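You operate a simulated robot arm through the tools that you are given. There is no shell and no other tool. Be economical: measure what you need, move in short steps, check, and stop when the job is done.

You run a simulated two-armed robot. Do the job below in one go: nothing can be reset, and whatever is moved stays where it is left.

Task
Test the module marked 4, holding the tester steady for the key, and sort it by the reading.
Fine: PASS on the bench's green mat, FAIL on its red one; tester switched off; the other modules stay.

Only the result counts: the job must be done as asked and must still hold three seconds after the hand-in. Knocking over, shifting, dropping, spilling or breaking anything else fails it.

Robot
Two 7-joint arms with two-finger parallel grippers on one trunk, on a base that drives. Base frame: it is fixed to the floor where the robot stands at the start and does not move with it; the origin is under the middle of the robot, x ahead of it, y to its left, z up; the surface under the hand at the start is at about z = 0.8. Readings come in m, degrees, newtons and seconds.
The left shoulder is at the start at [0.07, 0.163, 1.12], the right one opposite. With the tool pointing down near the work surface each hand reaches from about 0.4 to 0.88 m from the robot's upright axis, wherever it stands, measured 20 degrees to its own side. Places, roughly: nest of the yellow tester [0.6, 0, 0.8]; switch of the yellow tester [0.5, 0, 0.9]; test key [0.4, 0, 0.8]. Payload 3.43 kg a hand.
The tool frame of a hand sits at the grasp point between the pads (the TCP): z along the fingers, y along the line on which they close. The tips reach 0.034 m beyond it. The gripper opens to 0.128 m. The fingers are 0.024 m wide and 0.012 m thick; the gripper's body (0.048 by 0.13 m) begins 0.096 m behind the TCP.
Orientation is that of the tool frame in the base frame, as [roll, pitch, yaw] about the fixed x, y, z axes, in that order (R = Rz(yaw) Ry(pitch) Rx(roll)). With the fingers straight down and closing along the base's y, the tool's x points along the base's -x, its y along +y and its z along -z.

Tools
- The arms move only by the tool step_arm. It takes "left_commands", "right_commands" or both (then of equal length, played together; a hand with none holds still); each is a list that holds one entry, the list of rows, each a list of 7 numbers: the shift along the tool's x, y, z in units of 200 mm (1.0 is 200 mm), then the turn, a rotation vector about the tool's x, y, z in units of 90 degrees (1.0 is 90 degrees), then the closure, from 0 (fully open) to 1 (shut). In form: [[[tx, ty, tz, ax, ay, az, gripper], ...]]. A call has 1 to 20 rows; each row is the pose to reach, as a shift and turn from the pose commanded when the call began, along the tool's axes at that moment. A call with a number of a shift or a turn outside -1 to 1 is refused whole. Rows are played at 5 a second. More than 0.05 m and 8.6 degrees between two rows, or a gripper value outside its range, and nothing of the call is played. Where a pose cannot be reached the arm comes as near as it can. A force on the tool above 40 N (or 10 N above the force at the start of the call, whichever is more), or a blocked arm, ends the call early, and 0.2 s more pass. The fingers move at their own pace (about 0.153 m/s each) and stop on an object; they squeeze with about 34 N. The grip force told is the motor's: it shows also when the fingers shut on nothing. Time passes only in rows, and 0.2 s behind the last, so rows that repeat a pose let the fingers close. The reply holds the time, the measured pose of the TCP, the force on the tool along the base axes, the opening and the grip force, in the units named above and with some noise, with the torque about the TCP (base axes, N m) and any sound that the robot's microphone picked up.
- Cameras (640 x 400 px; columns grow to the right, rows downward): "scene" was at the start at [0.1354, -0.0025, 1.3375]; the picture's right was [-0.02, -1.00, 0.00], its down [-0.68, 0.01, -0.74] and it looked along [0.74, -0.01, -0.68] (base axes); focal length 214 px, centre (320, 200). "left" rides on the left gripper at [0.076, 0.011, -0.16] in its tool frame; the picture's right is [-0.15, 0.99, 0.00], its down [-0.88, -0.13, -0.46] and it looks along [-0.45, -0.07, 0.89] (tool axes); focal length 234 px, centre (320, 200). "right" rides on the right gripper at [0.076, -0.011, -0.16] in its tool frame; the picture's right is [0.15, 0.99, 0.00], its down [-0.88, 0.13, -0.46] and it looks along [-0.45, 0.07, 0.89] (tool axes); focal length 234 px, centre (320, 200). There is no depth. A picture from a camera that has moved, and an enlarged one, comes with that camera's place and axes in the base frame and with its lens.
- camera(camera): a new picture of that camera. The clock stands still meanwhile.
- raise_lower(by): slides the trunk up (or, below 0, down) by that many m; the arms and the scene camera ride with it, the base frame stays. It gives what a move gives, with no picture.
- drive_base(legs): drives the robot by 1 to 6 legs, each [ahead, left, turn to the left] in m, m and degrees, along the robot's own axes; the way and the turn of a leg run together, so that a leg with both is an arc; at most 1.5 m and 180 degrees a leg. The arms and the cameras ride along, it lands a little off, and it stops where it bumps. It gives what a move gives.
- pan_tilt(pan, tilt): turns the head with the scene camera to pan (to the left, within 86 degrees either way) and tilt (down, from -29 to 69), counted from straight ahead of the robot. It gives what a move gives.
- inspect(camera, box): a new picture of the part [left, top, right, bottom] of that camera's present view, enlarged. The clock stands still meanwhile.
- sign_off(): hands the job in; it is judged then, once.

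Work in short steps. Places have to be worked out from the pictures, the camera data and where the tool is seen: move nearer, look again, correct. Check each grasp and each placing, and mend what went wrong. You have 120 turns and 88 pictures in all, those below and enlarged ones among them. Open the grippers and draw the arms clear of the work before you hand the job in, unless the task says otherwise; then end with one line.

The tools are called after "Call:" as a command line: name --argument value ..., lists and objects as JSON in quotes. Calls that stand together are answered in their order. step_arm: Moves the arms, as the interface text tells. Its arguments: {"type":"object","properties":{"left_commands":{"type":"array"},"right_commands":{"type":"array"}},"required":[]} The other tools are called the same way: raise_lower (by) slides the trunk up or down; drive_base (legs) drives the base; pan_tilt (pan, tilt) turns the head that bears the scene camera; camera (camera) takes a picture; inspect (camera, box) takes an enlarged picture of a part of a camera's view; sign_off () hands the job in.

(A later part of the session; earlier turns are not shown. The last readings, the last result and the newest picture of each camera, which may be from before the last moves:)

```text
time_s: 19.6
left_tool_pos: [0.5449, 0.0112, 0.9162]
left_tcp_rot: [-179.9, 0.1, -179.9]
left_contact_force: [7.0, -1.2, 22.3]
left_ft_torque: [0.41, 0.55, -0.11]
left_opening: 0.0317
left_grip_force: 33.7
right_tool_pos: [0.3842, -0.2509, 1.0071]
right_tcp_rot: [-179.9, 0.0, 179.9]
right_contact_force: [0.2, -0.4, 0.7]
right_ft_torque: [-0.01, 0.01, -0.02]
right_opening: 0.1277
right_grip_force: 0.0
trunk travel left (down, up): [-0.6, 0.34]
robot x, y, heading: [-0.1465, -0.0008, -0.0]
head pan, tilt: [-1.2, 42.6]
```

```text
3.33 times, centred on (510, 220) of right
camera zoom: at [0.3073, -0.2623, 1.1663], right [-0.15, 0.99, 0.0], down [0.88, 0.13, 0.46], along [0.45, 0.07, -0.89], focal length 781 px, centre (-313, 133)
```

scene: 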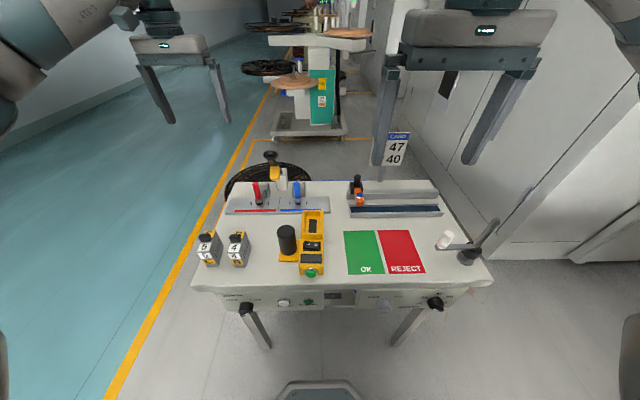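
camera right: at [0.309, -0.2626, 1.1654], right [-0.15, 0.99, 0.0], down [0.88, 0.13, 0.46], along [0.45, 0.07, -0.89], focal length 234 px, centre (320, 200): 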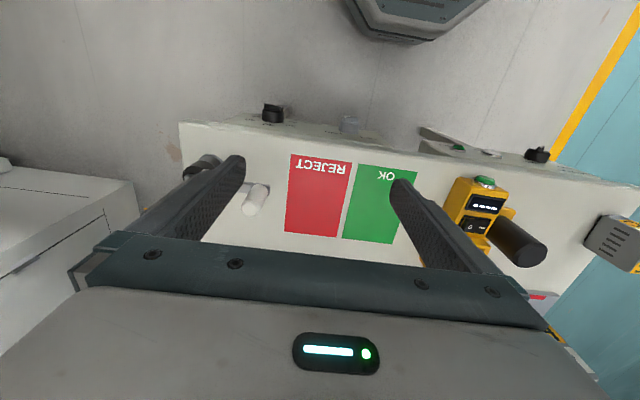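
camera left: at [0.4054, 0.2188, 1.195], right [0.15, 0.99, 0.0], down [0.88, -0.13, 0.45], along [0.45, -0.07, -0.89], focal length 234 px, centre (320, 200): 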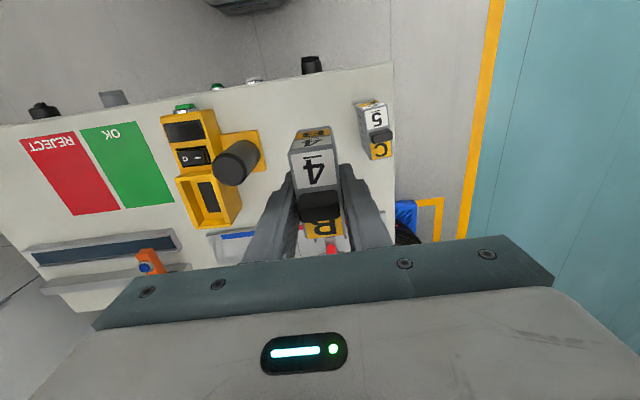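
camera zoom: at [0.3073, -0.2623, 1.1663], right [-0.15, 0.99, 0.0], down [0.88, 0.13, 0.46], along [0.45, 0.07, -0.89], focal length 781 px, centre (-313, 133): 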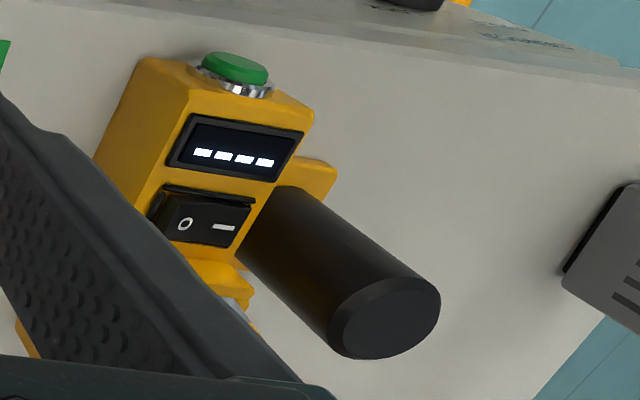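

The module hung on the near wall (its near face is ~3–4 mm too far toward the robot) and slipped up in the grip. I lift 3 cm and re-measure where the module sits in the hand.

Call:
step_arm --left_commands '[[[0, 0, -0.05, 0, 0, 0, 1], [0, 0, -0.1, 0, 0, 0, 1], [0, 0, -0.2, 0, 0, 0, 1], [0, 0, -0.2, 0, 0, 0, 1]]]'

Call:
inspect --camera "scene" --box '[290, 160, 330, 200]'

Call:
inspect --camera "left" --box '[260, 100, 380, 220]'

```text
time_s: 20.6
left_tool_pos: [0.5467, 0.0119, 0.9543]
left_tcp_rot: [-180.0, -0.1, -180.0]
left_contact_force: [-0.6, 0.2, -1.7]
left_ft_torque: [-0.02, -0.01, 0.02]
left_opening: 0.0316
left_grip_force: 33.9
right_tool_pos: [0.3846, -0.2526, 1.0059]
right_tcp_rot: [-180.0, 0.0, 179.9]
right_contact_force: [0.5, 0.4, 0.7]
right_ft_torque: [-0.02, 0.02, 0.0]
right_opening: 0.128
right_grip_force: 0.0
trunk travel left (down, up): [-0.6, 0.34]
robot x, y, heading: [-0.1493, -0.0001, 0.2]
head pan, tilt: [-1.2, 42.6]
```

```text
10.00 times, centred on (310, 180) of scene
camera zoom: at [-0.0139, -0.0025, 1.3374], right [-0.02, -1.0, 0.0], down [-0.68, 0.01, -0.74], along [0.74, -0.02, -0.68], focal length 2145 px, centre (420, 400)
```

zoom: 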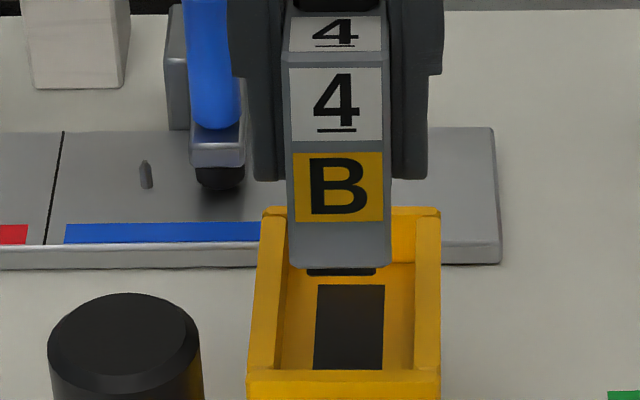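

```text
3.33 times, centred on (320, 160) of left
camera zoom: at [0.4713, 0.0223, 1.1135], right [0.15, 0.99, 0.0], down [0.88, -0.13, 0.45], along [0.45, -0.07, -0.89], focal length 781 px, centre (320, 333)
```

zoom: 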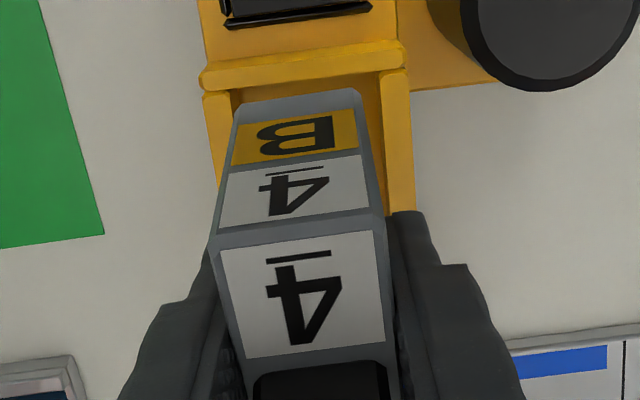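

Comparing both views, the module pitched about 10° in the grip (near end up) when it caught the near wall. I take it back over its bench spot, to set it down, level it and regrasp higher.

Call:
step_arm --left_commands '[[[0, 0, -0.2, 0, 0, 0, 1], [0, 0, -0.42, 0, 0, 0, 1], [0.06, 0.2, -0.42, 0, 0, 0, 1], [0.12, 0.4, -0.42, 0, 0, 0, 1], [0.2, 0.6, -0.42, 0, 0, 0, 1], [0.28, 0.8, -0.42, 0, 0, 0, 1], [0.335, 0.98, -0.42, 0, 0, 0, 1], [0.335, 0.98, -0.42, 0, -0.055, 0, 1], [0.335, 0.98, -0.42, 0, -0.11, 0, 1], [0.335, 0.98, -0.42, 0, -0.11, 0, 1]]]'

Call:
inspect --camera "scene" --box '[200, 110, 300, 210]'

Call:
camera --camera "right"

```text
time_s: 22.8
left_tool_pos: [0.4791, 0.208, 1.0387]
left_tcp_rot: [180.0, 10.0, 180.0]
left_contact_force: [0.6, 0.4, -1.2]
left_ft_torque: [0.02, 0.0, 0.0]
left_opening: 0.0315
left_grip_force: 34.0
right_tool_pos: [0.3857, -0.2511, 1.0051]
right_tcp_rot: [180.0, 0.0, 180.0]
right_contact_force: [0.2, 0.7, 0.0]
right_ft_torque: [0.0, 0.06, -0.01]
right_opening: 0.1279
right_grip_force: 0.0
trunk travel left (down, up): [-0.6, 0.34]
robot x, y, heading: [-0.1494, 0.0013, -0.1]
head pan, tilt: [-1.2, 42.6]
```

```text
4.00 times, centred on (250, 160) of scene
camera zoom: at [-0.0138, -0.0028, 1.3374], right [-0.02, -1.0, 0.0], down [-0.68, 0.01, -0.74], along [0.74, -0.02, -0.68], focal length 858 px, centre (600, 360)
```

zoom: 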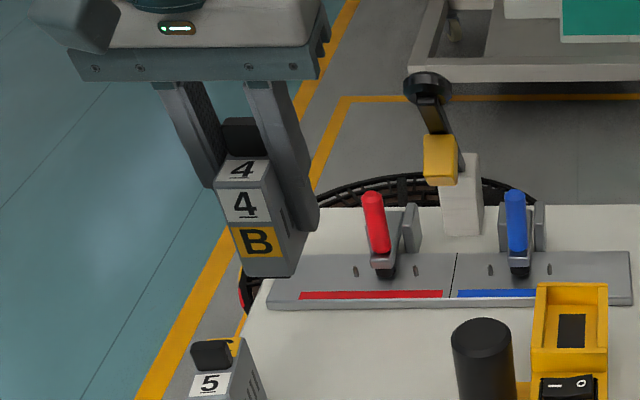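

```text
45 pictures are left
camera right: at [0.3093, -0.2622, 1.1654], right [-0.15, 0.99, 0.0], down [0.88, 0.13, 0.45], along [0.45, 0.07, -0.89], focal length 234 px, centre (320, 200)
```

right: 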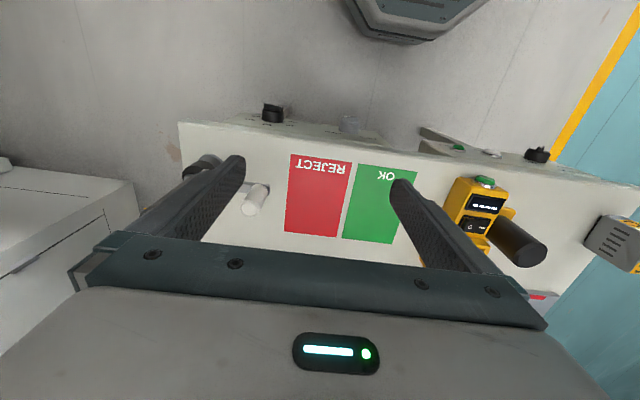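

I lower straight down (hand pitched −10° so the module is about level) to just above the bench.

Call:
step_arm --left_commands '[[[0.035, 0, 0.2, 0, 0, 0, 1], [0.07, 0, 0.4, 0, 0, 0, 1], [0.105, 0, 0.6, 0, 0, 0, 1], [0.138, 0, 0.78, 0, 0, 0, 1], [0.138, 0, 0.78, 0, 0, 0, 1]]]'

Call:
inspect --camera "scene" --box '[200, 160, 280, 240]'

```text
time_s: 24.0
left_tool_pos: [0.4777, 0.2082, 0.8798]
left_tcp_rot: [-180.0, 9.9, -179.9]
left_contact_force: [0.0, 0.7, -2.0]
left_ft_torque: [-0.01, 0.01, 0.0]
left_opening: 0.0317
left_grip_force: 34.5
right_tool_pos: [0.3843, -0.2516, 1.0063]
right_tcp_rot: [-179.9, 0.0, 179.9]
right_contact_force: [-0.7, 0.2, -0.2]
right_ft_torque: [0.03, -0.02, 0.01]
right_opening: 0.128
right_grip_force: 0.1
trunk travel left (down, up): [-0.6, 0.34]
robot x, y, heading: [-0.1499, -0.0036, 0.0]
head pan, tilt: [-1.2, 42.6]
```

```text
5.00 times, centred on (240, 200) of scene
camera zoom: at [-0.0145, -0.0028, 1.3375], right [-0.02, -1.0, 0.0], down [-0.68, 0.01, -0.74], along [0.74, -0.02, -0.68], focal length 1072 px, centre (720, 200)
```

zoom: 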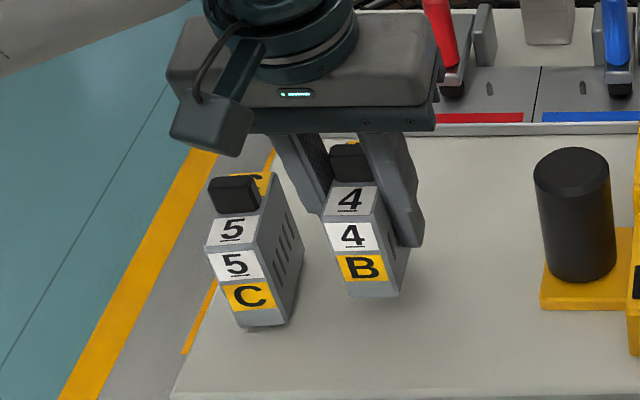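

Level and about 3 cm above the bench. I lower until contact.

Call:
step_arm --left_commands '[[[0.012, 0, 0.07, 0, 0, 0, 1], [0.02, 0, 0.11, 0, 0, 0, 1], [0.023, 0, 0.13, 0, 0, 0, 1], [0.026, 0, 0.145, 0, 0, 0, 1], [0.028, 0, 0.16, 0, 0, 0, 1]]]'

```text
time_s: 25.2
left_tool_pos: [0.479, 0.2076, 0.8502]
left_tcp_rot: [180.0, 10.2, -179.9]
left_contact_force: [7.2, 2.6, 26.5]
left_ft_torque: [0.17, 0.56, -0.08]
left_opening: 0.0318
left_grip_force: 34.0
right_tool_pos: [0.3824, -0.2516, 1.0069]
right_tcp_rot: [-180.0, 0.0, 179.9]
right_contact_force: [-0.7, 0.4, 0.7]
right_ft_torque: [0.0, 0.02, -0.04]
right_opening: 0.128
right_grip_force: 0.0
trunk travel left (down, up): [-0.6, 0.34]
robot x, y, heading: [-0.1509, 0.0018, -0.3]
head pan, tilt: [-1.2, 42.6]
```

Contact with the bench at 26 N. I open the fingers to 0.06 and look.

Call:
step_arm --left_commands '[[[0, 0, 0, 0, 0, 0, 0.53], [0, 0, 0, 0, 0, 0, 0.53], [0, 0, 0, 0, 0, 0, 0.53]]]'

Call:
inspect --camera "scene" --box '[200, 160, 280, 240]'

```text
time_s: 26.0
left_tool_pos: [0.4789, 0.2086, 0.846]
left_tcp_rot: [-180.0, 9.9, 180.0]
left_contact_force: [-0.5, -1.1, 0.9]
left_ft_torque: [-0.03, -0.02, 0.01]
left_opening: 0.0603
left_grip_force: 0.0
right_tool_pos: [0.3849, -0.2517, 1.0065]
right_tcp_rot: [179.9, 0.0, 180.0]
right_contact_force: [0.4, 0.0, 0.0]
right_ft_torque: [0.0, 0.02, 0.01]
right_opening: 0.128
right_grip_force: 0.1
trunk travel left (down, up): [-0.6, 0.34]
robot x, y, heading: [-0.1475, -0.0003, -0.1]
head pan, tilt: [-1.2, 42.6]
```

```text
5.00 times, centred on (240, 200) of scene
camera zoom: at [-0.0141, -0.0025, 1.3374], right [-0.02, -1.0, 0.0], down [-0.68, 0.01, -0.74], along [0.74, -0.02, -0.68], focal length 1072 px, centre (720, 200)
```

zoom: 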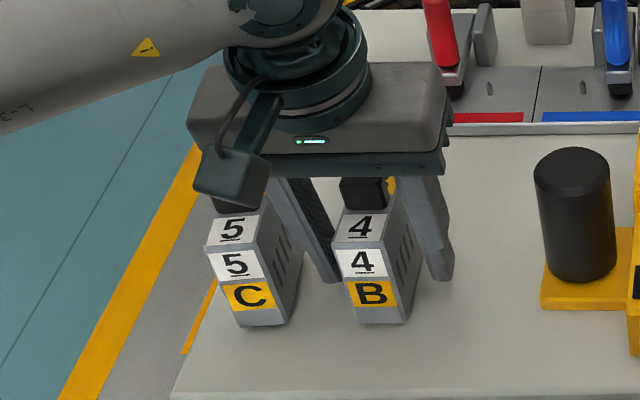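

Module 4 stands upright again. I raise the hand and straighten it, then re-measure the module.

Call:
step_arm --left_commands '[[[-0.035, 0, -0.197, 0, 0, 0, 0.53], [-0.07, 0, -0.394, 0, 0, 0, 0.53], [-0.088, 0, -0.5, 0, 0.055, 0, 0.53], [-0.088, 0, -0.5, 0, 0.11, 0, 0.53], [-0.088, 0, -0.5, 0, 0.11, 0, 0.53]]]'

Call:
inspect --camera "left" --box '[260, 90, 400, 230]'

Call:
inspect --camera "scene" --box '[210, 190, 280, 240]'

```text
time_s: 27.2
left_tool_pos: [0.4784, 0.2074, 0.9511]
left_tcp_rot: [179.9, -0.1, 180.0]
left_contact_force: [0.2, 0.0, 0.2]
left_ft_torque: [0.03, -0.02, -0.01]
left_opening: 0.0601
left_grip_force: 0.1
right_tool_pos: [0.3844, -0.2503, 1.0067]
right_tcp_rot: [-179.9, 0.1, 180.0]
right_contact_force: [0.0, 0.1, 0.4]
right_ft_torque: [-0.02, -0.05, 0.0]
right_opening: 0.1282
right_grip_force: 0.0
trunk travel left (down, up): [-0.6, 0.34]
robot x, y, heading: [-0.1487, -0.0018, -0.3]
head pan, tilt: [-1.2, 42.6]
```

```text
2.86 times, centred on (330, 160) of left
camera zoom: at [0.4031, 0.2189, 1.1093], right [0.15, 0.99, 0.0], down [0.88, -0.13, 0.45], along [0.45, -0.07, -0.89], focal length 669 px, centre (291, 314)
```

zoom: 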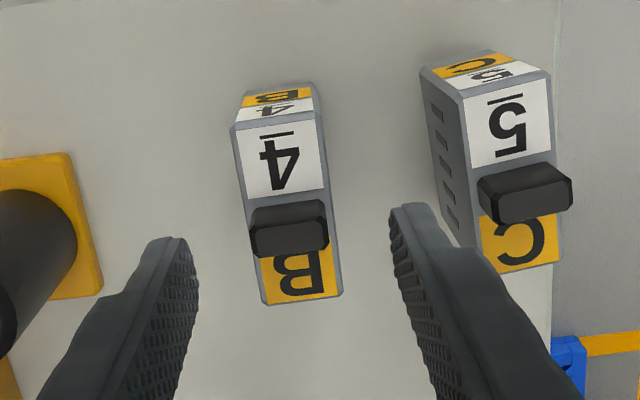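

```text
8.00 times, centred on (245, 215) of scene
camera zoom: at [-0.0146, -0.0024, 1.3376], right [-0.02, -1.0, 0.0], down [-0.68, 0.01, -0.74], along [0.74, -0.02, -0.68], focal length 1716 px, centre (920, 80)
```

zoom: 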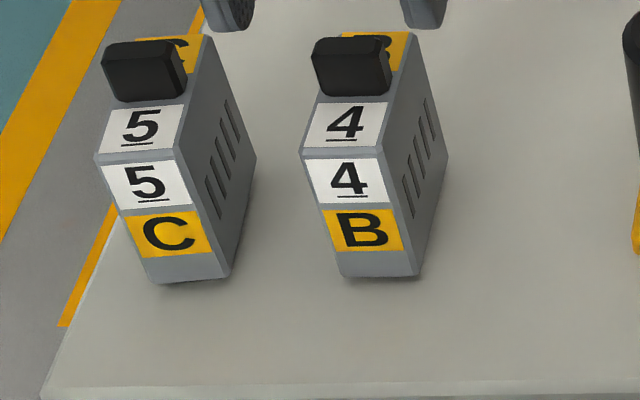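

Body: x 0.446–0.5135, y centre 0.206, z 0.811–0.879 (it stands on an 11 mm plug). I regrasp at TCP z 0.866.

Call:
step_arm --left_commands '[[[-0.008, -0.005, 0.15, 0, 0, 0, 0.53], [-0.008, -0.005, 0.3, 0, 0, 0, 0.53], [-0.008, -0.005, 0.425, 0, 0, 0, 0.53], [-0.008, -0.005, 0.425, 0, 0, 0, 0.53], [-0.008, -0.005, 0.425, 0, 0, 0, 1], [-0.008, -0.005, 0.425, 0, 0, 0, 1], [-0.008, -0.005, 0.425, 0, 0, 0, 1], [-0.008, -0.005, 0.425, 0, 0, 0, 1]]]'

```text
time_s: 29.0
left_tool_pos: [0.4806, 0.2064, 0.8655]
left_tcp_rot: [-180.0, -0.1, 180.0]
left_contact_force: [-0.4, 0.9, 0.2]
left_ft_torque: [-0.02, -0.02, 0.03]
left_opening: 0.0315
left_grip_force: 33.8
right_tool_pos: [0.3842, -0.251, 1.0056]
right_tcp_rot: [180.0, 0.0, 179.8]
right_contact_force: [-0.3, 0.3, 0.5]
right_ft_torque: [0.0, -0.02, 0.0]
right_opening: 0.128
right_grip_force: 0.1
trunk travel left (down, up): [-0.6, 0.34]
robot x, y, heading: [-0.1532, -0.0035, 0.0]
head pan, tilt: [-1.2, 42.6]
```

Gripped. I lift, cross over the post to the nest (now x≈0.551) and lower to just above the rim.

Call:
step_arm --left_commands '[[[0, 0, -0.1, 0, 0, 0, 1], [0, 0, -0.3, 0, 0, 0, 1], [0, 0, -0.5, 0, 0, 0, 1], [0, 0, -0.7, 0, 0, 0, 1], [0, 0, -0.85, 0, 0, 0, 1], [-0.07, -0.2, -0.85, 0, 0, 0, 1], [-0.14, -0.4, -0.85, 0, 0, 0, 1], [-0.21, -0.6, -0.85, 0, 0, 0, 1], [-0.28, -0.8, -0.85, 0, 0, 0, 1], [-0.352, -0.97, -0.85, 0, 0, 0, 1], [-0.352, -0.97, -0.7, 0, 0, 0, 1], [-0.352, -0.97, -0.5, 0, 0, 0, 1], [-0.352, -0.97, -0.4, 0, 0, 0, 1], [-0.352, -0.97, -0.4, 0, 0, 0, 1]]]'

Call:
inspect --camera "scene" --box '[290, 160, 330, 200]'

Call:
inspect --camera "left" --box '[270, 100, 370, 200]'

```text
time_s: 32.0
left_tool_pos: [0.5498, 0.0129, 0.9434]
left_tcp_rot: [-180.0, 0.0, 180.0]
left_contact_force: [0.0, 0.5, -1.7]
left_ft_torque: [0.01, 0.02, -0.02]
left_opening: 0.0316
left_grip_force: 34.4
right_tool_pos: [0.3853, -0.2514, 1.0059]
right_tcp_rot: [180.0, 0.0, 179.9]
right_contact_force: [0.7, 0.2, -0.4]
right_ft_torque: [0.0, -0.01, 0.02]
right_opening: 0.128
right_grip_force: 0.0
trunk travel left (down, up): [-0.6, 0.34]
robot x, y, heading: [-0.1497, 0.0004, 0.1]
head pan, tilt: [-1.2, 42.6]
```

```text
10.00 times, centred on (310, 180) of scene
camera zoom: at [-0.0141, -0.0026, 1.3375], right [-0.02, -1.0, 0.0], down [-0.68, 0.01, -0.74], along [0.74, -0.02, -0.68], focal length 2145 px, centre (420, 400)
```

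zoom: 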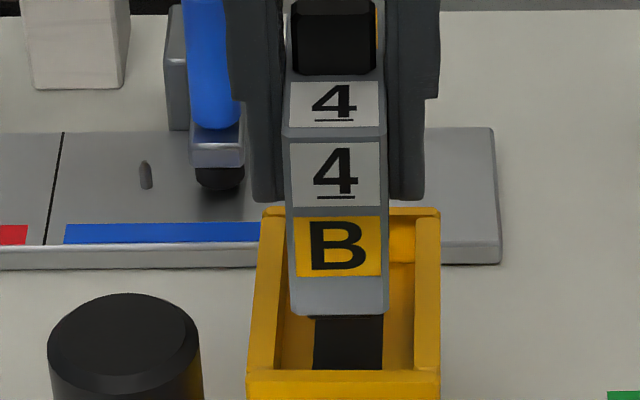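

```text
4.00 times, centred on (320, 150) of left
camera zoom: at [0.4746, 0.0233, 1.1024], right [0.15, 0.99, 0.0], down [0.88, -0.13, 0.46], along [0.45, -0.07, -0.89], focal length 937 px, centre (320, 400)
```

zoom: 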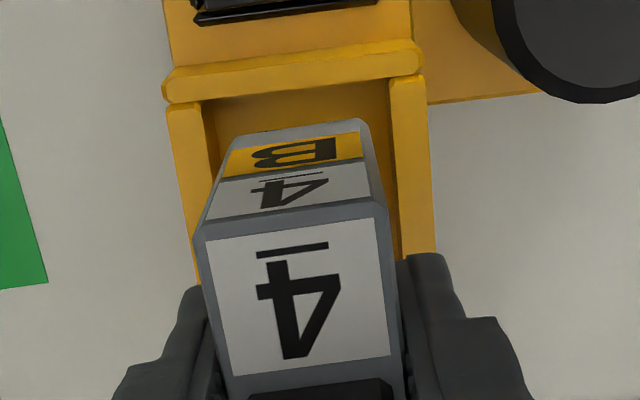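

Near face now at x≈0.5138 (wall at 0.507, far clearance ~5 mm), y≈0.012. I lower in fine steps.

Call:
step_arm --left_commands '[[[0, 0, 0.05, 0, 0, 0, 1], [0, 0, 0.1, 0, 0, 0, 1], [0, 0, 0.12, 0, 0, 0, 1], [0, 0, 0.135, 0, 0, 0, 1], [0, 0, 0.145, 0, 0, 0, 1]]]'

Call:
inspect --camera "left" --box '[270, 100, 370, 200]'

```text
time_s: 33.2
left_tool_pos: [0.5517, 0.014, 0.9146]
left_tcp_rot: [-180.0, -0.1, 179.9]
left_contact_force: [0.1, 0.6, -1.4]
left_ft_torque: [0.01, 0.0, -0.01]
left_opening: 0.0315
left_grip_force: 33.5
right_tool_pos: [0.3851, -0.2507, 1.0067]
right_tcp_rot: [179.9, -0.1, 179.9]
right_contact_force: [-0.1, 0.3, -0.4]
right_ft_torque: [-0.01, -0.02, 0.02]
right_opening: 0.1279
right_grip_force: 0.1
trunk travel left (down, up): [-0.6, 0.34]
robot x, y, heading: [-0.1485, -0.0016, -0.2]
head pan, tilt: [-1.2, 42.6]
```

```text
4.00 times, centred on (320, 150) of left
camera zoom: at [0.4756, 0.0235, 1.0742], right [0.15, 0.99, 0.0], down [0.88, -0.13, 0.46], along [0.45, -0.07, -0.89], focal length 937 px, centre (320, 400)
```

zoom: 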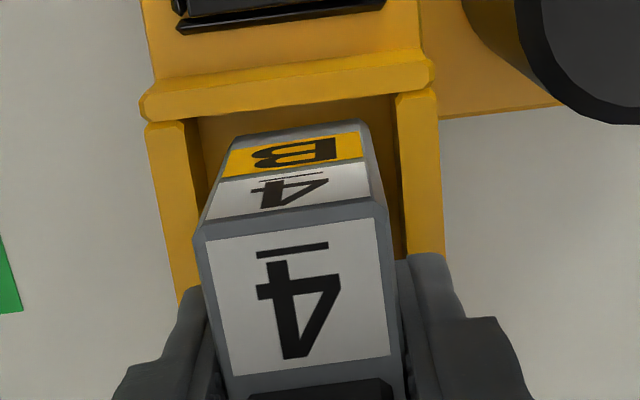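

No contact yet and no slip. I continue down 1–2 mm at a time.

Call:
step_arm --left_commands '[[[0, 0, 0.007, 0, 0, 0, 1], [0, 0, 0.014, 0, 0, 0, 1], [0, 0, 0.021, 0, 0, 0, 1], [0, 0, 0.021, 0, 0, 0, 1]]]'

```text
time_s: 34.2
left_tool_pos: [0.5512, 0.0133, 0.9111]
left_tcp_rot: [180.0, 0.0, -180.0]
left_contact_force: [0.0, -0.2, -1.4]
left_ft_torque: [0.01, -0.03, -0.01]
left_opening: 0.0318
left_grip_force: 34.2
right_tool_pos: [0.3845, -0.2516, 1.0064]
right_tcp_rot: [180.0, -0.1, 179.9]
right_contact_force: [0.7, 0.1, 0.3]
right_ft_torque: [0.01, 0.04, -0.02]
right_opening: 0.1281
right_grip_force: 0.1
trunk travel left (down, up): [-0.6, 0.34]
robot x, y, heading: [-0.1501, 0.0004, -0.3]
head pan, tilt: [-1.2, 42.6]
```

Call:
step_arm --left_commands '[[[0, 0, 0.006, 0, 0, 0, 1], [0, 0, 0.012, 0, 0, 0, 1], [0, 0, 0.012, 0, 0, 0, 1]]]'

Call:
inspect --camera "scene" --box '[295, 175, 325, 205]'

```text
time_s: 35.0
left_tool_pos: [0.55, 0.012, 0.9095]
left_tcp_rot: [180.0, -0.1, 180.0]
left_contact_force: [1.1, 0.1, 5.4]
left_ft_torque: [0.05, 0.03, -0.01]
left_opening: 0.0318
left_grip_force: 33.8
right_tool_pos: [0.3844, -0.2525, 1.0059]
right_tcp_rot: [180.0, 0.0, 179.9]
right_contact_force: [-0.3, -1.0, -0.2]
right_ft_torque: [-0.02, 0.0, 0.01]
right_opening: 0.1279
right_grip_force: 0.0
trunk travel left (down, up): [-0.6, 0.34]
robot x, y, heading: [-0.1506, -0.0022, -0.2]
head pan, tilt: [-1.2, 42.6]
```

```text
13.33 times, centred on (310, 190) of scene
camera zoom: at [-0.0146, -0.0026, 1.3377], right [-0.02, -1.0, 0.0], down [-0.68, 0.01, -0.74], along [0.74, -0.02, -0.68], focal length 2860 px, centre (453, 333)
```

zoom: 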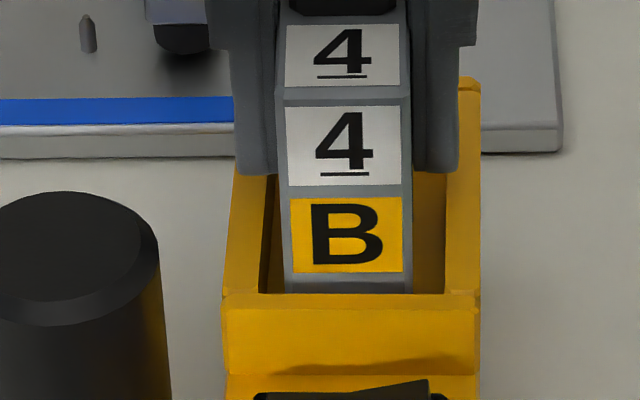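

Light symmetric contact of ~7 N: seated. I release and raise the left hand.

Call:
step_arm --left_commands '[[[0, 0, 0, 0, 0, 0, 0.55], [0, 0, 0, 0, 0, 0, 0.55], [0, 0, -0.05, 0, 0, 0, 0.55], [0, 0, -0.2, 0, 0, 0, 0.55], [0, 0, -0.4, 0, 0, 0, 0.55], [0, 0, -0.5, 0, 0, 0, 0.55], [0, 0, -0.5, 0, 0, 0, 0.55]]]'

Call:
inspect --camera "left" --box '[240, 90, 400, 230]'

Call:
inspect --camera "scene" --box '[270, 165, 330, 235]'

```text
time_s: 36.6
left_tool_pos: [0.5504, 0.0118, 1.0083]
left_tcp_rot: [180.0, -0.1, -179.9]
left_contact_force: [-0.2, -0.2, 1.2]
left_ft_torque: [0.01, 0.02, 0.02]
left_opening: 0.0576
left_grip_force: 0.1
right_tool_pos: [0.3844, -0.251, 1.0046]
right_tcp_rot: [180.0, 0.1, 180.0]
right_contact_force: [0.4, 0.0, -0.2]
right_ft_torque: [-0.03, 0.01, -0.03]
right_opening: 0.1279
right_grip_force: 0.1
trunk travel left (down, up): [-0.6, 0.34]
robot x, y, heading: [-0.1471, 0.0006, -0.1]
head pan, tilt: [-1.2, 42.6]
```

```text
2.86 times, centred on (320, 160) of left
camera zoom: at [0.4757, 0.0231, 1.1682], right [0.15, 0.99, 0.0], down [0.88, -0.13, 0.45], along [0.45, -0.07, -0.89], focal length 669 px, centre (320, 314)
```

zoom: 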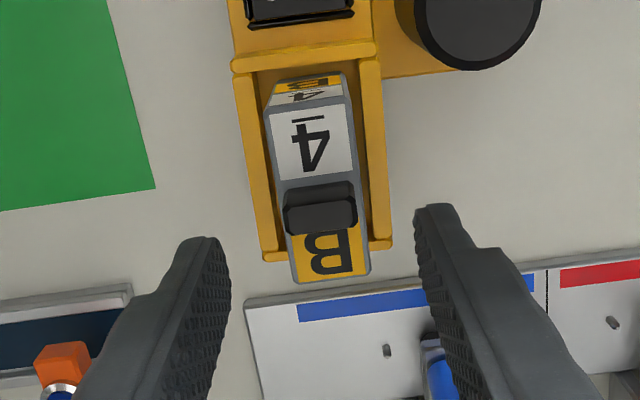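

```text
5.71 times, centred on (300, 200) of scene
camera zoom: at [-0.0141, -0.0025, 1.3375], right [-0.02, -1.0, 0.0], down [-0.68, 0.01, -0.74], along [0.74, -0.02, -0.68], focal length 1226 px, centre (434, 200)
```

zoom: 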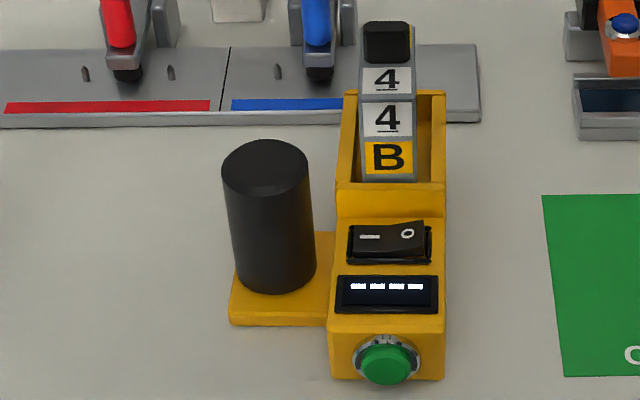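

Module 4 sits upright in the nest. Next the left hand should hold the post at ≈(0.493, 0.0785); I yaw it 90° (fingers closing along x, camera to the left side) so it is rigid against the key push and clear of the right hand.

Call:
step_arm --left_commands '[[[0.1, 0.1, 0, 0, 0, 0.0, 0.375], [0.2, 0.2, 0, 0, 0, 0.08, 0.375], [0.2875, 0.335, 0, 0, 0, 0.16, 0.375], [0.2875, 0.335, 0, 0, 0, 0.25, 0.375], [0.2875, 0.335, 0, 0, 0, 0.34, 0.375], [0.2875, 0.335, 0, 0, 0, 0.43, 0.375], [0.2875, 0.335, 0, 0, 0, 0.52, 0.375], [0.2875, 0.335, 0, 0, 0, 0.61, 0.375], [0.2875, 0.335, 0, 0, 0, 0.7, 0.375], [0.2875, 0.335, 0, 0, 0, 0.79, 0.375], [0.2875, 0.335, 0, 0, 0, 0.88, 0.375], [0.2875, 0.335, 0, 0, 0, 0.95, 0.375], [0.2875, 0.335, 0, 0, 0, 1.0, 0.375], [0.2875, 0.335, 0, 0, 0, 1.0, 0.375]]]'

Call:
camera --camera "left"

Call:
camera --camera "scene"

```text
time_s: 39.6
left_tool_pos: [0.4222, 0.1042, 0.974]
left_tcp_rot: [176.2, 0.1, 110.2]
left_contact_force: [-0.5, 0.1, 0.8]
left_ft_torque: [-0.03, -0.04, 0.04]
left_opening: 0.0801
left_grip_force: 0.0
left hand out of reach, approached as far as the arm can: row 9, 10, 11, 12, 13, 14
right_tool_pos: [0.3828, -0.2493, 1.0075]
right_tcp_rot: [-179.9, 0.0, 179.9]
right_contact_force: [-0.2, 0.8, 0.0]
right_ft_torque: [-0.05, -0.03, 0.02]
right_opening: 0.128
right_grip_force: 0.1
trunk travel left (down, up): [-0.6, 0.34]
robot x, y, heading: [-0.1507, -0.0012, -0.0]
head pan, tilt: [-1.2, 42.6]
```

```text
34 pictures are left
camera left: at [0.3981, 0.174, 1.1347], right [0.98, 0.2, 0.07], down [0.15, -0.88, 0.45], along [0.15, -0.43, -0.89], focal length 234 px, centre (320, 200)
```

left: 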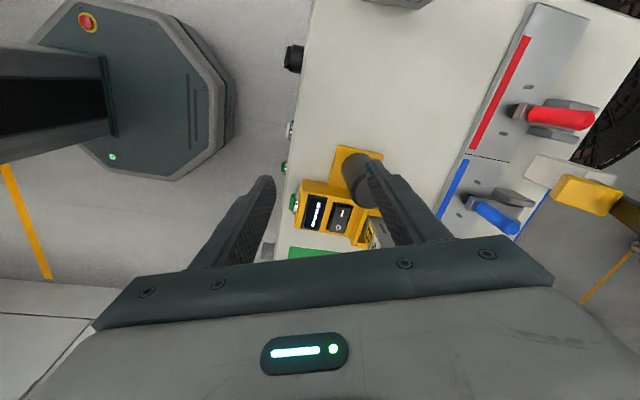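

```text
33 pictures are left
camera scene: at [-0.0173, 0.0001, 1.338], right [-0.02, -1.0, 0.0], down [-0.68, 0.01, -0.74], along [0.74, -0.02, -0.68], focal length 214 px, centre (320, 200)
```

scene: 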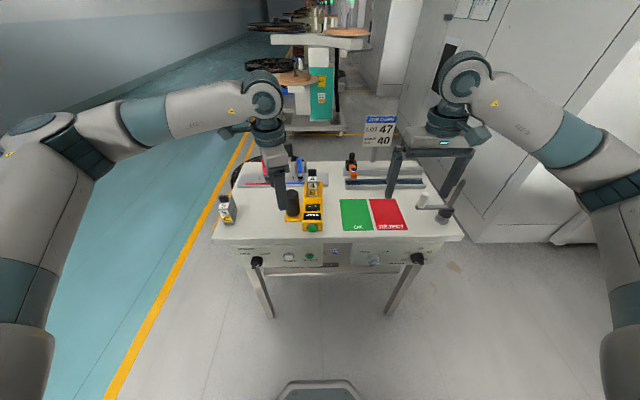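

The 90° yaw is out of the left arm's reach; about 45° is enough. I turn back to see where that takes the hand.

Call:
step_arm --left_commands '[[[0, 0, 0, 0, 0, -0.09, 0.375], [0, 0, 0, 0, 0, -0.18, 0.375], [0, 0, 0, 0, 0, -0.27, 0.375], [0, 0, 0, 0, 0, -0.36, 0.375], [0, 0, 0, 0, 0, -0.44, 0.375], [0, 0, 0, 0, 0, -0.5, 0.375], [0, 0, 0, 0, 0, -0.5, 0.375], [0, 0, 0, 0, 0, -0.5, 0.375]]]'

```text
time_s: 41.4
left_tool_pos: [0.4254, 0.1019, 0.9735]
left_tcp_rot: [177.3, 2.6, 155.1]
left_contact_force: [-0.2, -0.4, 1.1]
left_ft_torque: [0.01, 0.0, 0.01]
left_opening: 0.0799
left_grip_force: 0.1
right_tool_pos: [0.3848, -0.251, 1.0068]
right_tcp_rot: [-179.9, 0.0, 179.9]
right_contact_force: [0.5, -0.1, -0.4]
right_ft_torque: [0.0, 0.0, 0.02]
right_opening: 0.1279
right_grip_force: 0.0
trunk travel left (down, up): [-0.6, 0.34]
robot x, y, heading: [-0.1513, 0.0011, -0.1]
head pan, tilt: [-1.2, 42.6]
```

The hand is at (0.425, 0.102, 0.974), yaw 155. I bring it over the post, upright, with yaw 135.

Call:
step_arm --left_commands '[[[-0.09, 0.01, -0.03, 0.0075, 0.007, 0.055, 0.375], [-0.18, 0.02, -0.06, 0.015, 0.0145, 0.11, 0.375], [-0.27, 0.03, -0.09, 0.022, 0.022, 0.167, 0.375], [-0.361, 0.0425, -0.1145, 0.03, 0.029, 0.223, 0.375], [-0.361, 0.0425, -0.1145, 0.03, 0.029, 0.223, 0.375]]]'

Call:
inspect --camera "left" --box '[180, 80, 460, 260]'

```text
time_s: 42.6
left_tool_pos: [0.4914, 0.0787, 0.9992]
left_tcp_rot: [179.6, -0.6, 135.0]
left_contact_force: [0.4, -0.2, -0.5]
left_ft_torque: [-0.03, -0.02, 0.0]
left_opening: 0.08
left_grip_force: 0.1
right_tool_pos: [0.3844, -0.2519, 1.0057]
right_tcp_rot: [-180.0, 0.0, 179.9]
right_contact_force: [-0.2, 0.3, 0.5]
right_ft_torque: [-0.02, 0.03, 0.0]
right_opening: 0.128
right_grip_force: 0.0
trunk travel left (down, up): [-0.6, 0.34]
robot x, y, heading: [-0.1471, 0.0043, -0.4]
head pan, tilt: [-1.2, 42.6]
```

```text
2.22 times, centred on (320, 170) of left
camera zoom: at [0.4489, 0.1372, 1.1602], right [0.8, 0.6, 0.0], down [0.53, -0.72, 0.45], along [0.27, -0.36, -0.9], focal length 520 px, centre (320, 267)
```

zoom: 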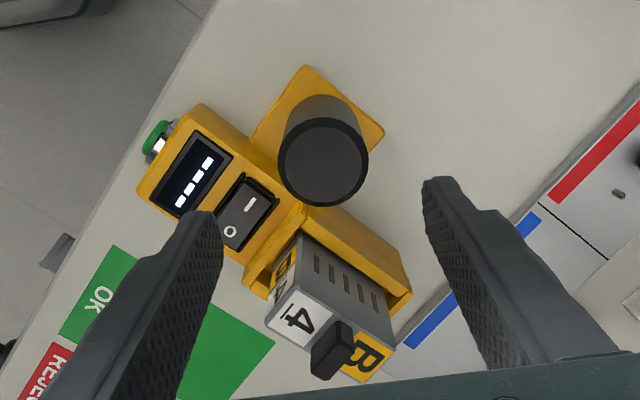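

Centred on the post within 2 mm. I descend to TCP z≈0.89 and then close on it.

Call:
step_arm --left_commands '[[[0, 0.004, 0.15, 0, 0, 0, 0.375], [0, 0.008, 0.3, 0, 0, 0, 0.375], [0, 0.008, 0.45, 0, 0, 0, 0.375], [0, 0.008, 0.54, 0, 0, 0, 0.375], [0, 0.008, 0.54, 0, 0, 0, 0.375]]]'

Call:
inspect --camera "left" --box '[180, 80, 460, 260]'

```text
time_s: 43.8
left_tool_pos: [0.4925, 0.0799, 0.8912]
left_tcp_rot: [179.7, -0.5, 135.2]
left_contact_force: [0.4, -0.9, 1.0]
left_ft_torque: [0.02, -0.04, -0.01]
left_opening: 0.08
left_grip_force: 0.1
right_tool_pos: [0.3839, -0.2514, 1.0073]
right_tcp_rot: [180.0, 0.0, 179.9]
right_contact_force: [-0.2, 1.2, 0.4]
right_ft_torque: [-0.02, 0.0, 0.02]
right_opening: 0.1279
right_grip_force: 0.0
trunk travel left (down, up): [-0.6, 0.34]
robot x, y, heading: [-0.1482, -0.0018, 0.0]
head pan, tilt: [-1.2, 42.6]
```

```text
2.22 times, centred on (320, 170) of left
camera zoom: at [0.4484, 0.1389, 1.0519], right [0.8, 0.6, 0.0], down [0.53, -0.72, 0.45], along [0.27, -0.36, -0.9], focal length 520 px, centre (320, 267)
```

zoom: 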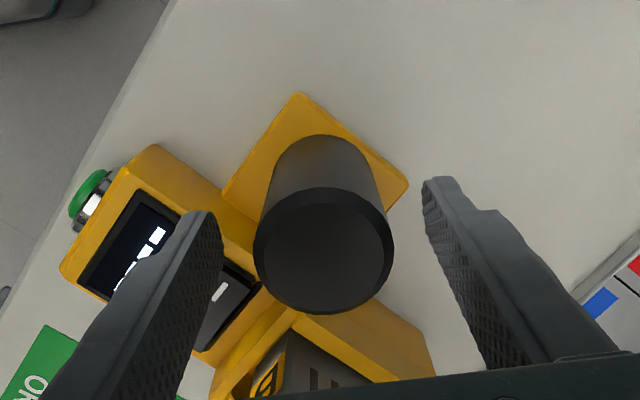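

The post is centred between the fingers; I close.

Call:
step_arm --left_commands '[[[0, 0, 0, 0, 0, 0, 0.7], [0, 0, 0, 0, 0, 0, 1], [0, 0, 0, 0, 0, 0, 1], [0, 0, 0, 0, 0, 0, 1]]]'

Call:
inspect --camera "scene" --box '[250, 155, 350, 245]'

```text
time_s: 44.8
left_tool_pos: [0.4942, 0.0802, 0.8916]
left_tcp_rot: [179.7, -0.5, 135.1]
left_contact_force: [0.2, 1.1, -0.2]
left_ft_torque: [-0.11, 0.38, -0.1]
left_opening: 0.0461
left_grip_force: 34.3
right_tool_pos: [0.3844, -0.2514, 1.0057]
right_tcp_rot: [-180.0, 0.0, 179.8]
right_contact_force: [0.4, -0.1, 0.5]
right_ft_torque: [-0.02, 0.02, -0.02]
right_opening: 0.1282
right_grip_force: 0.0
trunk travel left (down, up): [-0.6, 0.34]
robot x, y, heading: [-0.1489, 0.0015, -0.3]
head pan, tilt: [-1.2, 42.6]
```

```text
4.44 times, centred on (300, 200) of scene
camera zoom: at [-0.0141, -0.0024, 1.3375], right [-0.02, -1.0, 0.0], down [-0.68, 0.01, -0.74], along [0.74, -0.02, -0.68], focal length 953 px, centre (409, 200)
```

zoom: 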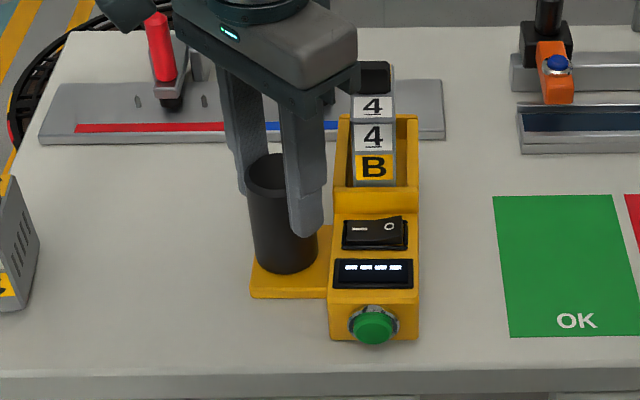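

Post held (46 mm). Key cap centre ≈(0.409, 0.014, 0.826). I close the right gripper and bring it in front of the key at height first.

Call:
step_arm --right_commands '[[[0.05, 0.2, 0, 0, 0, 0, 1], [0.1, 0.4, 0, 0, 0, 0, 1], [0.16, 0.6, 0, 0, 0, 0, 1], [0.2, 0.8, 0, 0, 0, 0, 1], [0.2, 1.0, 0, 0, 0, 0, 1], [0.2, 1.0, 0, 0, 0, 0, 1]]]'

Call:
step_arm --right_commands '[[[0, 0.16, 0, 0, 0, 0, 1], [0, 0.325, 0.1, 0, 0, 0, 1], [0, 0.325, 0.3, 0, 0, 0, 1], [0, 0.325, 0.5, 0, 0, 0, 1], [0, 0.325, 0.62, 0, 0, 0, 1], [0, 0.325, 0.62, 0, 0, 0, 1]]]'

Call:
inspect --camera "scene" --box '[250, 155, 350, 245]'

```text
time_s: 46.2
left_tool_pos: [0.4927, 0.0806, 0.8924]
left_tcp_rot: [179.8, -0.8, 135.0]
left_contact_force: [-0.4, 0.2, -0.4]
left_ft_torque: [-0.1, 0.51, -0.07]
left_opening: 0.046
left_grip_force: 34.2
right_tool_pos: [0.3457, -0.0528, 1.0062]
right_tcp_rot: [-180.0, 0.0, 179.9]
right_contact_force: [-0.1, -0.7, 0.5]
right_ft_torque: [0.01, -0.01, 0.02]
right_opening: 0.0
right_grip_force: 33.4
trunk travel left (down, up): [-0.6, 0.34]
robot x, y, heading: [-0.1516, 0.0005, -0.1]
head pan, tilt: [-1.2, 42.6]
```

```text
time_s: 47.6
left_tool_pos: [0.493, 0.0805, 0.8923]
left_tcp_rot: [179.7, -0.6, 135.1]
left_contact_force: [-0.5, 1.1, -0.8]
left_ft_torque: [-0.22, 0.4, -0.17]
left_opening: 0.0458
left_grip_force: 34.0
right_tool_pos: [0.3445, 0.0152, 0.8814]
right_tcp_rot: [180.0, 0.0, 179.9]
right_contact_force: [0.6, -0.6, 0.3]
right_ft_torque: [0.03, 0.0, -0.02]
right_opening: 0.0002
right_grip_force: 33.2
trunk travel left (down, up): [-0.6, 0.34]
robot x, y, heading: [-0.1519, -0.0005, -0.1]
head pan, tilt: [-1.2, 42.6]
```

```text
4.44 times, centred on (300, 200) of scene
camera zoom: at [-0.0142, -0.0023, 1.3375], right [-0.02, -1.0, 0.0], down [-0.68, 0.01, -0.74], along [0.74, -0.02, -0.68], focal length 953 px, centre (409, 200)
```

zoom: 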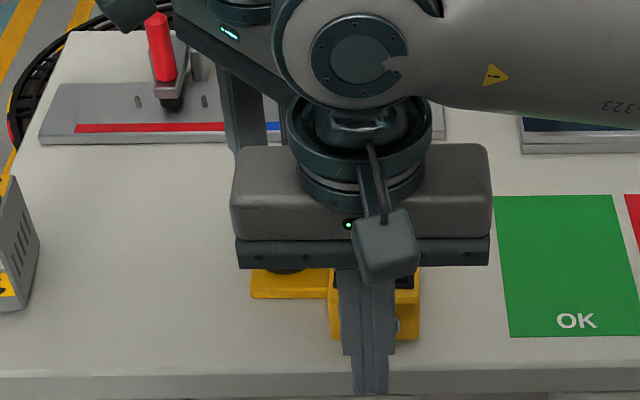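

Right fingers are in front of the key. I lower to tip height ≈0.816.

Call:
step_arm --right_commands '[[[0, -0.004, 0.08, 0, 0, 0, 1], [0, -0.004, 0.155, 0, 0, 0, 1], [-0.08, -0.004, 0.155, 0, 0, 0, 1], [-0.16, -0.004, 0.155, 0, 0, 0, 1], [-0.16, -0.004, 0.155, 0, 0, 0, 1]]]'

Call:
inspect --camera "left" --box '[180, 80, 340, 240]'

```text
time_s: 48.8
left_tool_pos: [0.4932, 0.0801, 0.8928]
left_tcp_rot: [179.7, -0.6, 135.2]
left_contact_force: [-1.3, 0.8, 0.0]
left_ft_torque: [-0.23, 0.39, -0.21]
left_opening: 0.0459
left_grip_force: 34.2
right_tool_pos: [0.3763, 0.0133, 0.8495]
right_tcp_rot: [-180.0, 0.0, 179.8]
right_contact_force: [-0.3, 0.8, 1.0]
right_ft_torque: [-0.02, -0.02, -0.01]
right_opening: 0.0
right_grip_force: 33.2
trunk travel left (down, up): [-0.6, 0.34]
robot x, y, heading: [-0.1504, -0.0013, -0.1]
head pan, tilt: [-1.2, 42.6]
```

```text
2.50 times, centred on (260, 160) of left
camera zoom: at [0.4484, 0.139, 1.0521], right [0.8, 0.6, 0.0], down [0.53, -0.72, 0.45], along [0.27, -0.36, -0.9], focal length 585 px, centre (470, 300)
```

zoom: 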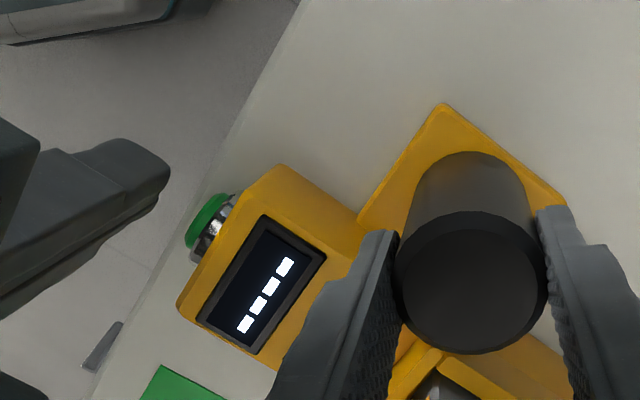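

The left camera sees key, display and the approaching finger. I push forward gently in 2 mm rows.

Call:
step_arm --right_commands '[[[-0.03, 0, 0, 0, 0, 0, 1], [-0.06, 0, 0, 0, 0, 0, 1], [-0.08, 0, 0, 0, 0, 0, 1], [-0.09, 0, 0, 0, 0, 0, 1], [-0.1, 0, 0, 0, 0, 0, 1]]]'

Call:
inspect --camera "left" --box '[180, 80, 340, 240]'

```text
time_s: 50.0
left_tool_pos: [0.4941, 0.0807, 0.8909]
left_tcp_rot: [179.7, -0.6, 135.0]
left_contact_force: [1.3, 0.0, 0.6]
left_ft_torque: [-0.19, 0.42, 0.05]
left_opening: 0.0458
left_grip_force: 34.1
right_tool_pos: [0.3967, 0.0121, 0.8493]
right_tcp_rot: [-180.0, -0.1, 179.9]
right_contact_force: [-3.5, -0.3, 2.4]
right_ft_torque: [-0.02, 0.09, 0.01]
right_opening: 0.0001
right_grip_force: 33.0
trunk travel left (down, up): [-0.6, 0.34]
robot x, y, heading: [-0.1513, -0.0024, -0.3]
head pan, tilt: [-1.2, 42.6]
heard: click
```

```text
2.50 times, centred on (260, 160) of left
camera zoom: at [0.4485, 0.139, 1.0522], right [0.8, 0.6, 0.0], down [0.53, -0.72, 0.45], along [0.27, -0.36, -0.9], focal length 585 px, centre (470, 300)
```

zoom: 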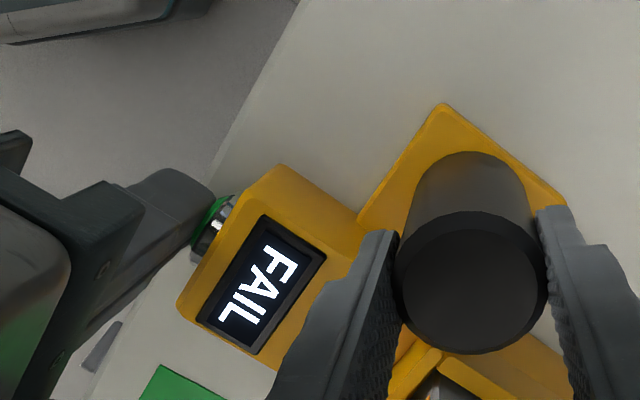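

Click, and the reading is FAIL → red mat. I withdraw the right hand backward and then up.

Call:
step_arm --right_commands '[[[0.12, 0, 0, 0, 0, 0, 1], [0.25, 0, 0, 0, 0, 0, 1], [0.25, 0, -0.2, 0, 0, 0, 1], [0.25, 0, -0.4, 0, 0, 0, 1], [0.25, -0.1, -0.6, 0, 0, 0, 1], [0.25, -0.3, -0.8, 0, 0, 0, 1], [0.25, -0.5, -0.8, 0, 0, 0, 1], [0.25, -0.7, -0.8, 0, 0, 0, 1], [0.25, -0.7, -0.8, 0, 0, 0, 1]]]'

Call:
inspect --camera "scene" --box '[250, 160, 430, 260]'

```text
refused: row 6 steps farther than a row can; nothing moved
```

```text
3.56 times, centred on (340, 210) of scene
camera zoom: at [-0.0144, -0.0025, 1.3375], right [-0.02, -1.0, 0.0], down [-0.68, 0.01, -0.74], along [0.74, -0.02, -0.68], focal length 763 px, centre (249, 164)
```

zoom: 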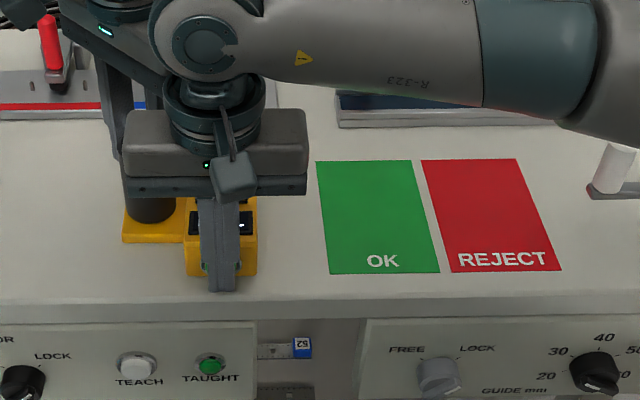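

Refused for a step too large; the red mat measures x 0.42–0.573, y −0.297…−0.195 (centre 0.497, −0.246). I withdraw with smaller rows.

Call:
step_arm --right_commands '[[[0.12, 0, 0, 0, 0, 0, 1], [0.25, 0, 0, 0, 0, 0, 1], [0.25, 0, -0.2, 0, 0, 0, 1], [0.25, 0, -0.4, 0, 0, 0, 1], [0.25, 0, -0.6, 0, 0, 0, 1], [0.25, 0, -0.8, 0, 0, 0, 1], [0.25, -0.2, -0.85, 0, 0, 0, 1], [0.25, -0.4, -0.85, 0, 0, 0, 1], [0.25, -0.6, -0.85, 0, 0, 0, 1], [0.25, -0.6, -0.85, 0, 0, 0, 1]]]'

Call:
inspect --camera "scene" --box '[260, 165, 340, 235]'

```text
time_s: 52.2
left_tool_pos: [0.4944, 0.0791, 0.8916]
left_tcp_rot: [179.8, -0.6, 135.1]
left_contact_force: [-1.3, -0.4, 2.1]
left_ft_torque: [-0.46, 0.21, -0.12]
left_opening: 0.0458
left_grip_force: 33.9
right_tool_pos: [0.3465, -0.1069, 1.0194]
right_tcp_rot: [-180.0, 0.0, 180.0]
right_contact_force: [0.4, -0.3, 1.2]
right_ft_torque: [-0.02, -0.01, 0.02]
right_opening: 0.0
right_grip_force: 32.9
trunk travel left (down, up): [-0.6, 0.34]
robot x, y, heading: [-0.149, -0.0025, -0.3]
head pan, tilt: [-1.2, 42.6]
```

```text
5.71 times, centred on (300, 200) of scene
camera zoom: at [-0.0141, -0.0016, 1.3375], right [-0.02, -1.0, 0.0], down [-0.68, 0.01, -0.74], along [0.74, -0.02, -0.68], focal length 1226 px, centre (434, 200)
```

zoom: 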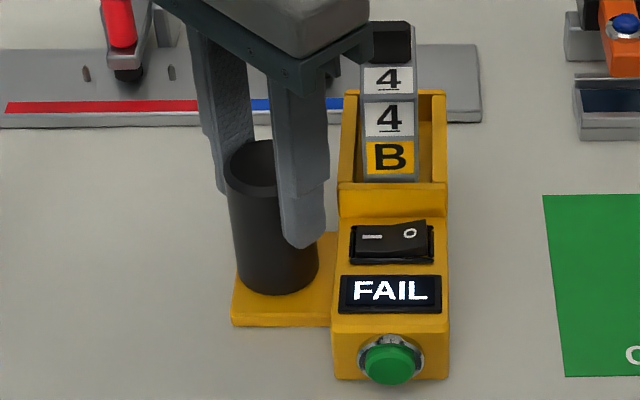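

FAIL remains displayed. I release the post, raise the left hand and move it off to the left.

Call:
step_arm --left_commands '[[[0, 0, 0, 0, 0, 0, 0.375], [0, 0, 0, 0, 0, 0, 0.375], [0, 0, -0.2, 0, 0, 0, 0.375], [0, 0, -0.4, 0, 0, 0, 0.375], [0, 0, -0.6, 0, 0, 0, 0.375], [0.14, 0.14, -0.7, 0, 0, 0, 0.375], [0.28, 0.28, -0.7, 0, 0, 0, 0.375], [0.42, 0.42, -0.7, 0, 0, 0, 0.375], [0.56, 0.56, -0.7, 0, 0, 0, 0.375], [0.56, 0.56, -0.7, 0, 0, 0, 0.375]]]'

```text
time_s: 54.4
left_tool_pos: [0.4939, 0.2356, 1.0341]
left_tcp_rot: [179.7, -0.7, 135.0]
left_contact_force: [0.2, 0.2, -0.7]
left_ft_torque: [0.01, 0.0, 0.0]
left_opening: 0.0801
left_grip_force: 0.0
right_tool_pos: [0.3474, -0.1072, 1.0205]
right_tcp_rot: [179.9, 0.1, 179.9]
right_contact_force: [0.1, -0.1, 0.1]
right_ft_torque: [0.0, -0.01, -0.01]
right_opening: 0.0
right_grip_force: 32.3
trunk travel left (down, up): [-0.6, 0.34]
robot x, y, heading: [-0.1466, 0.0008, -0.0]
head pan, tilt: [-1.2, 42.6]
```

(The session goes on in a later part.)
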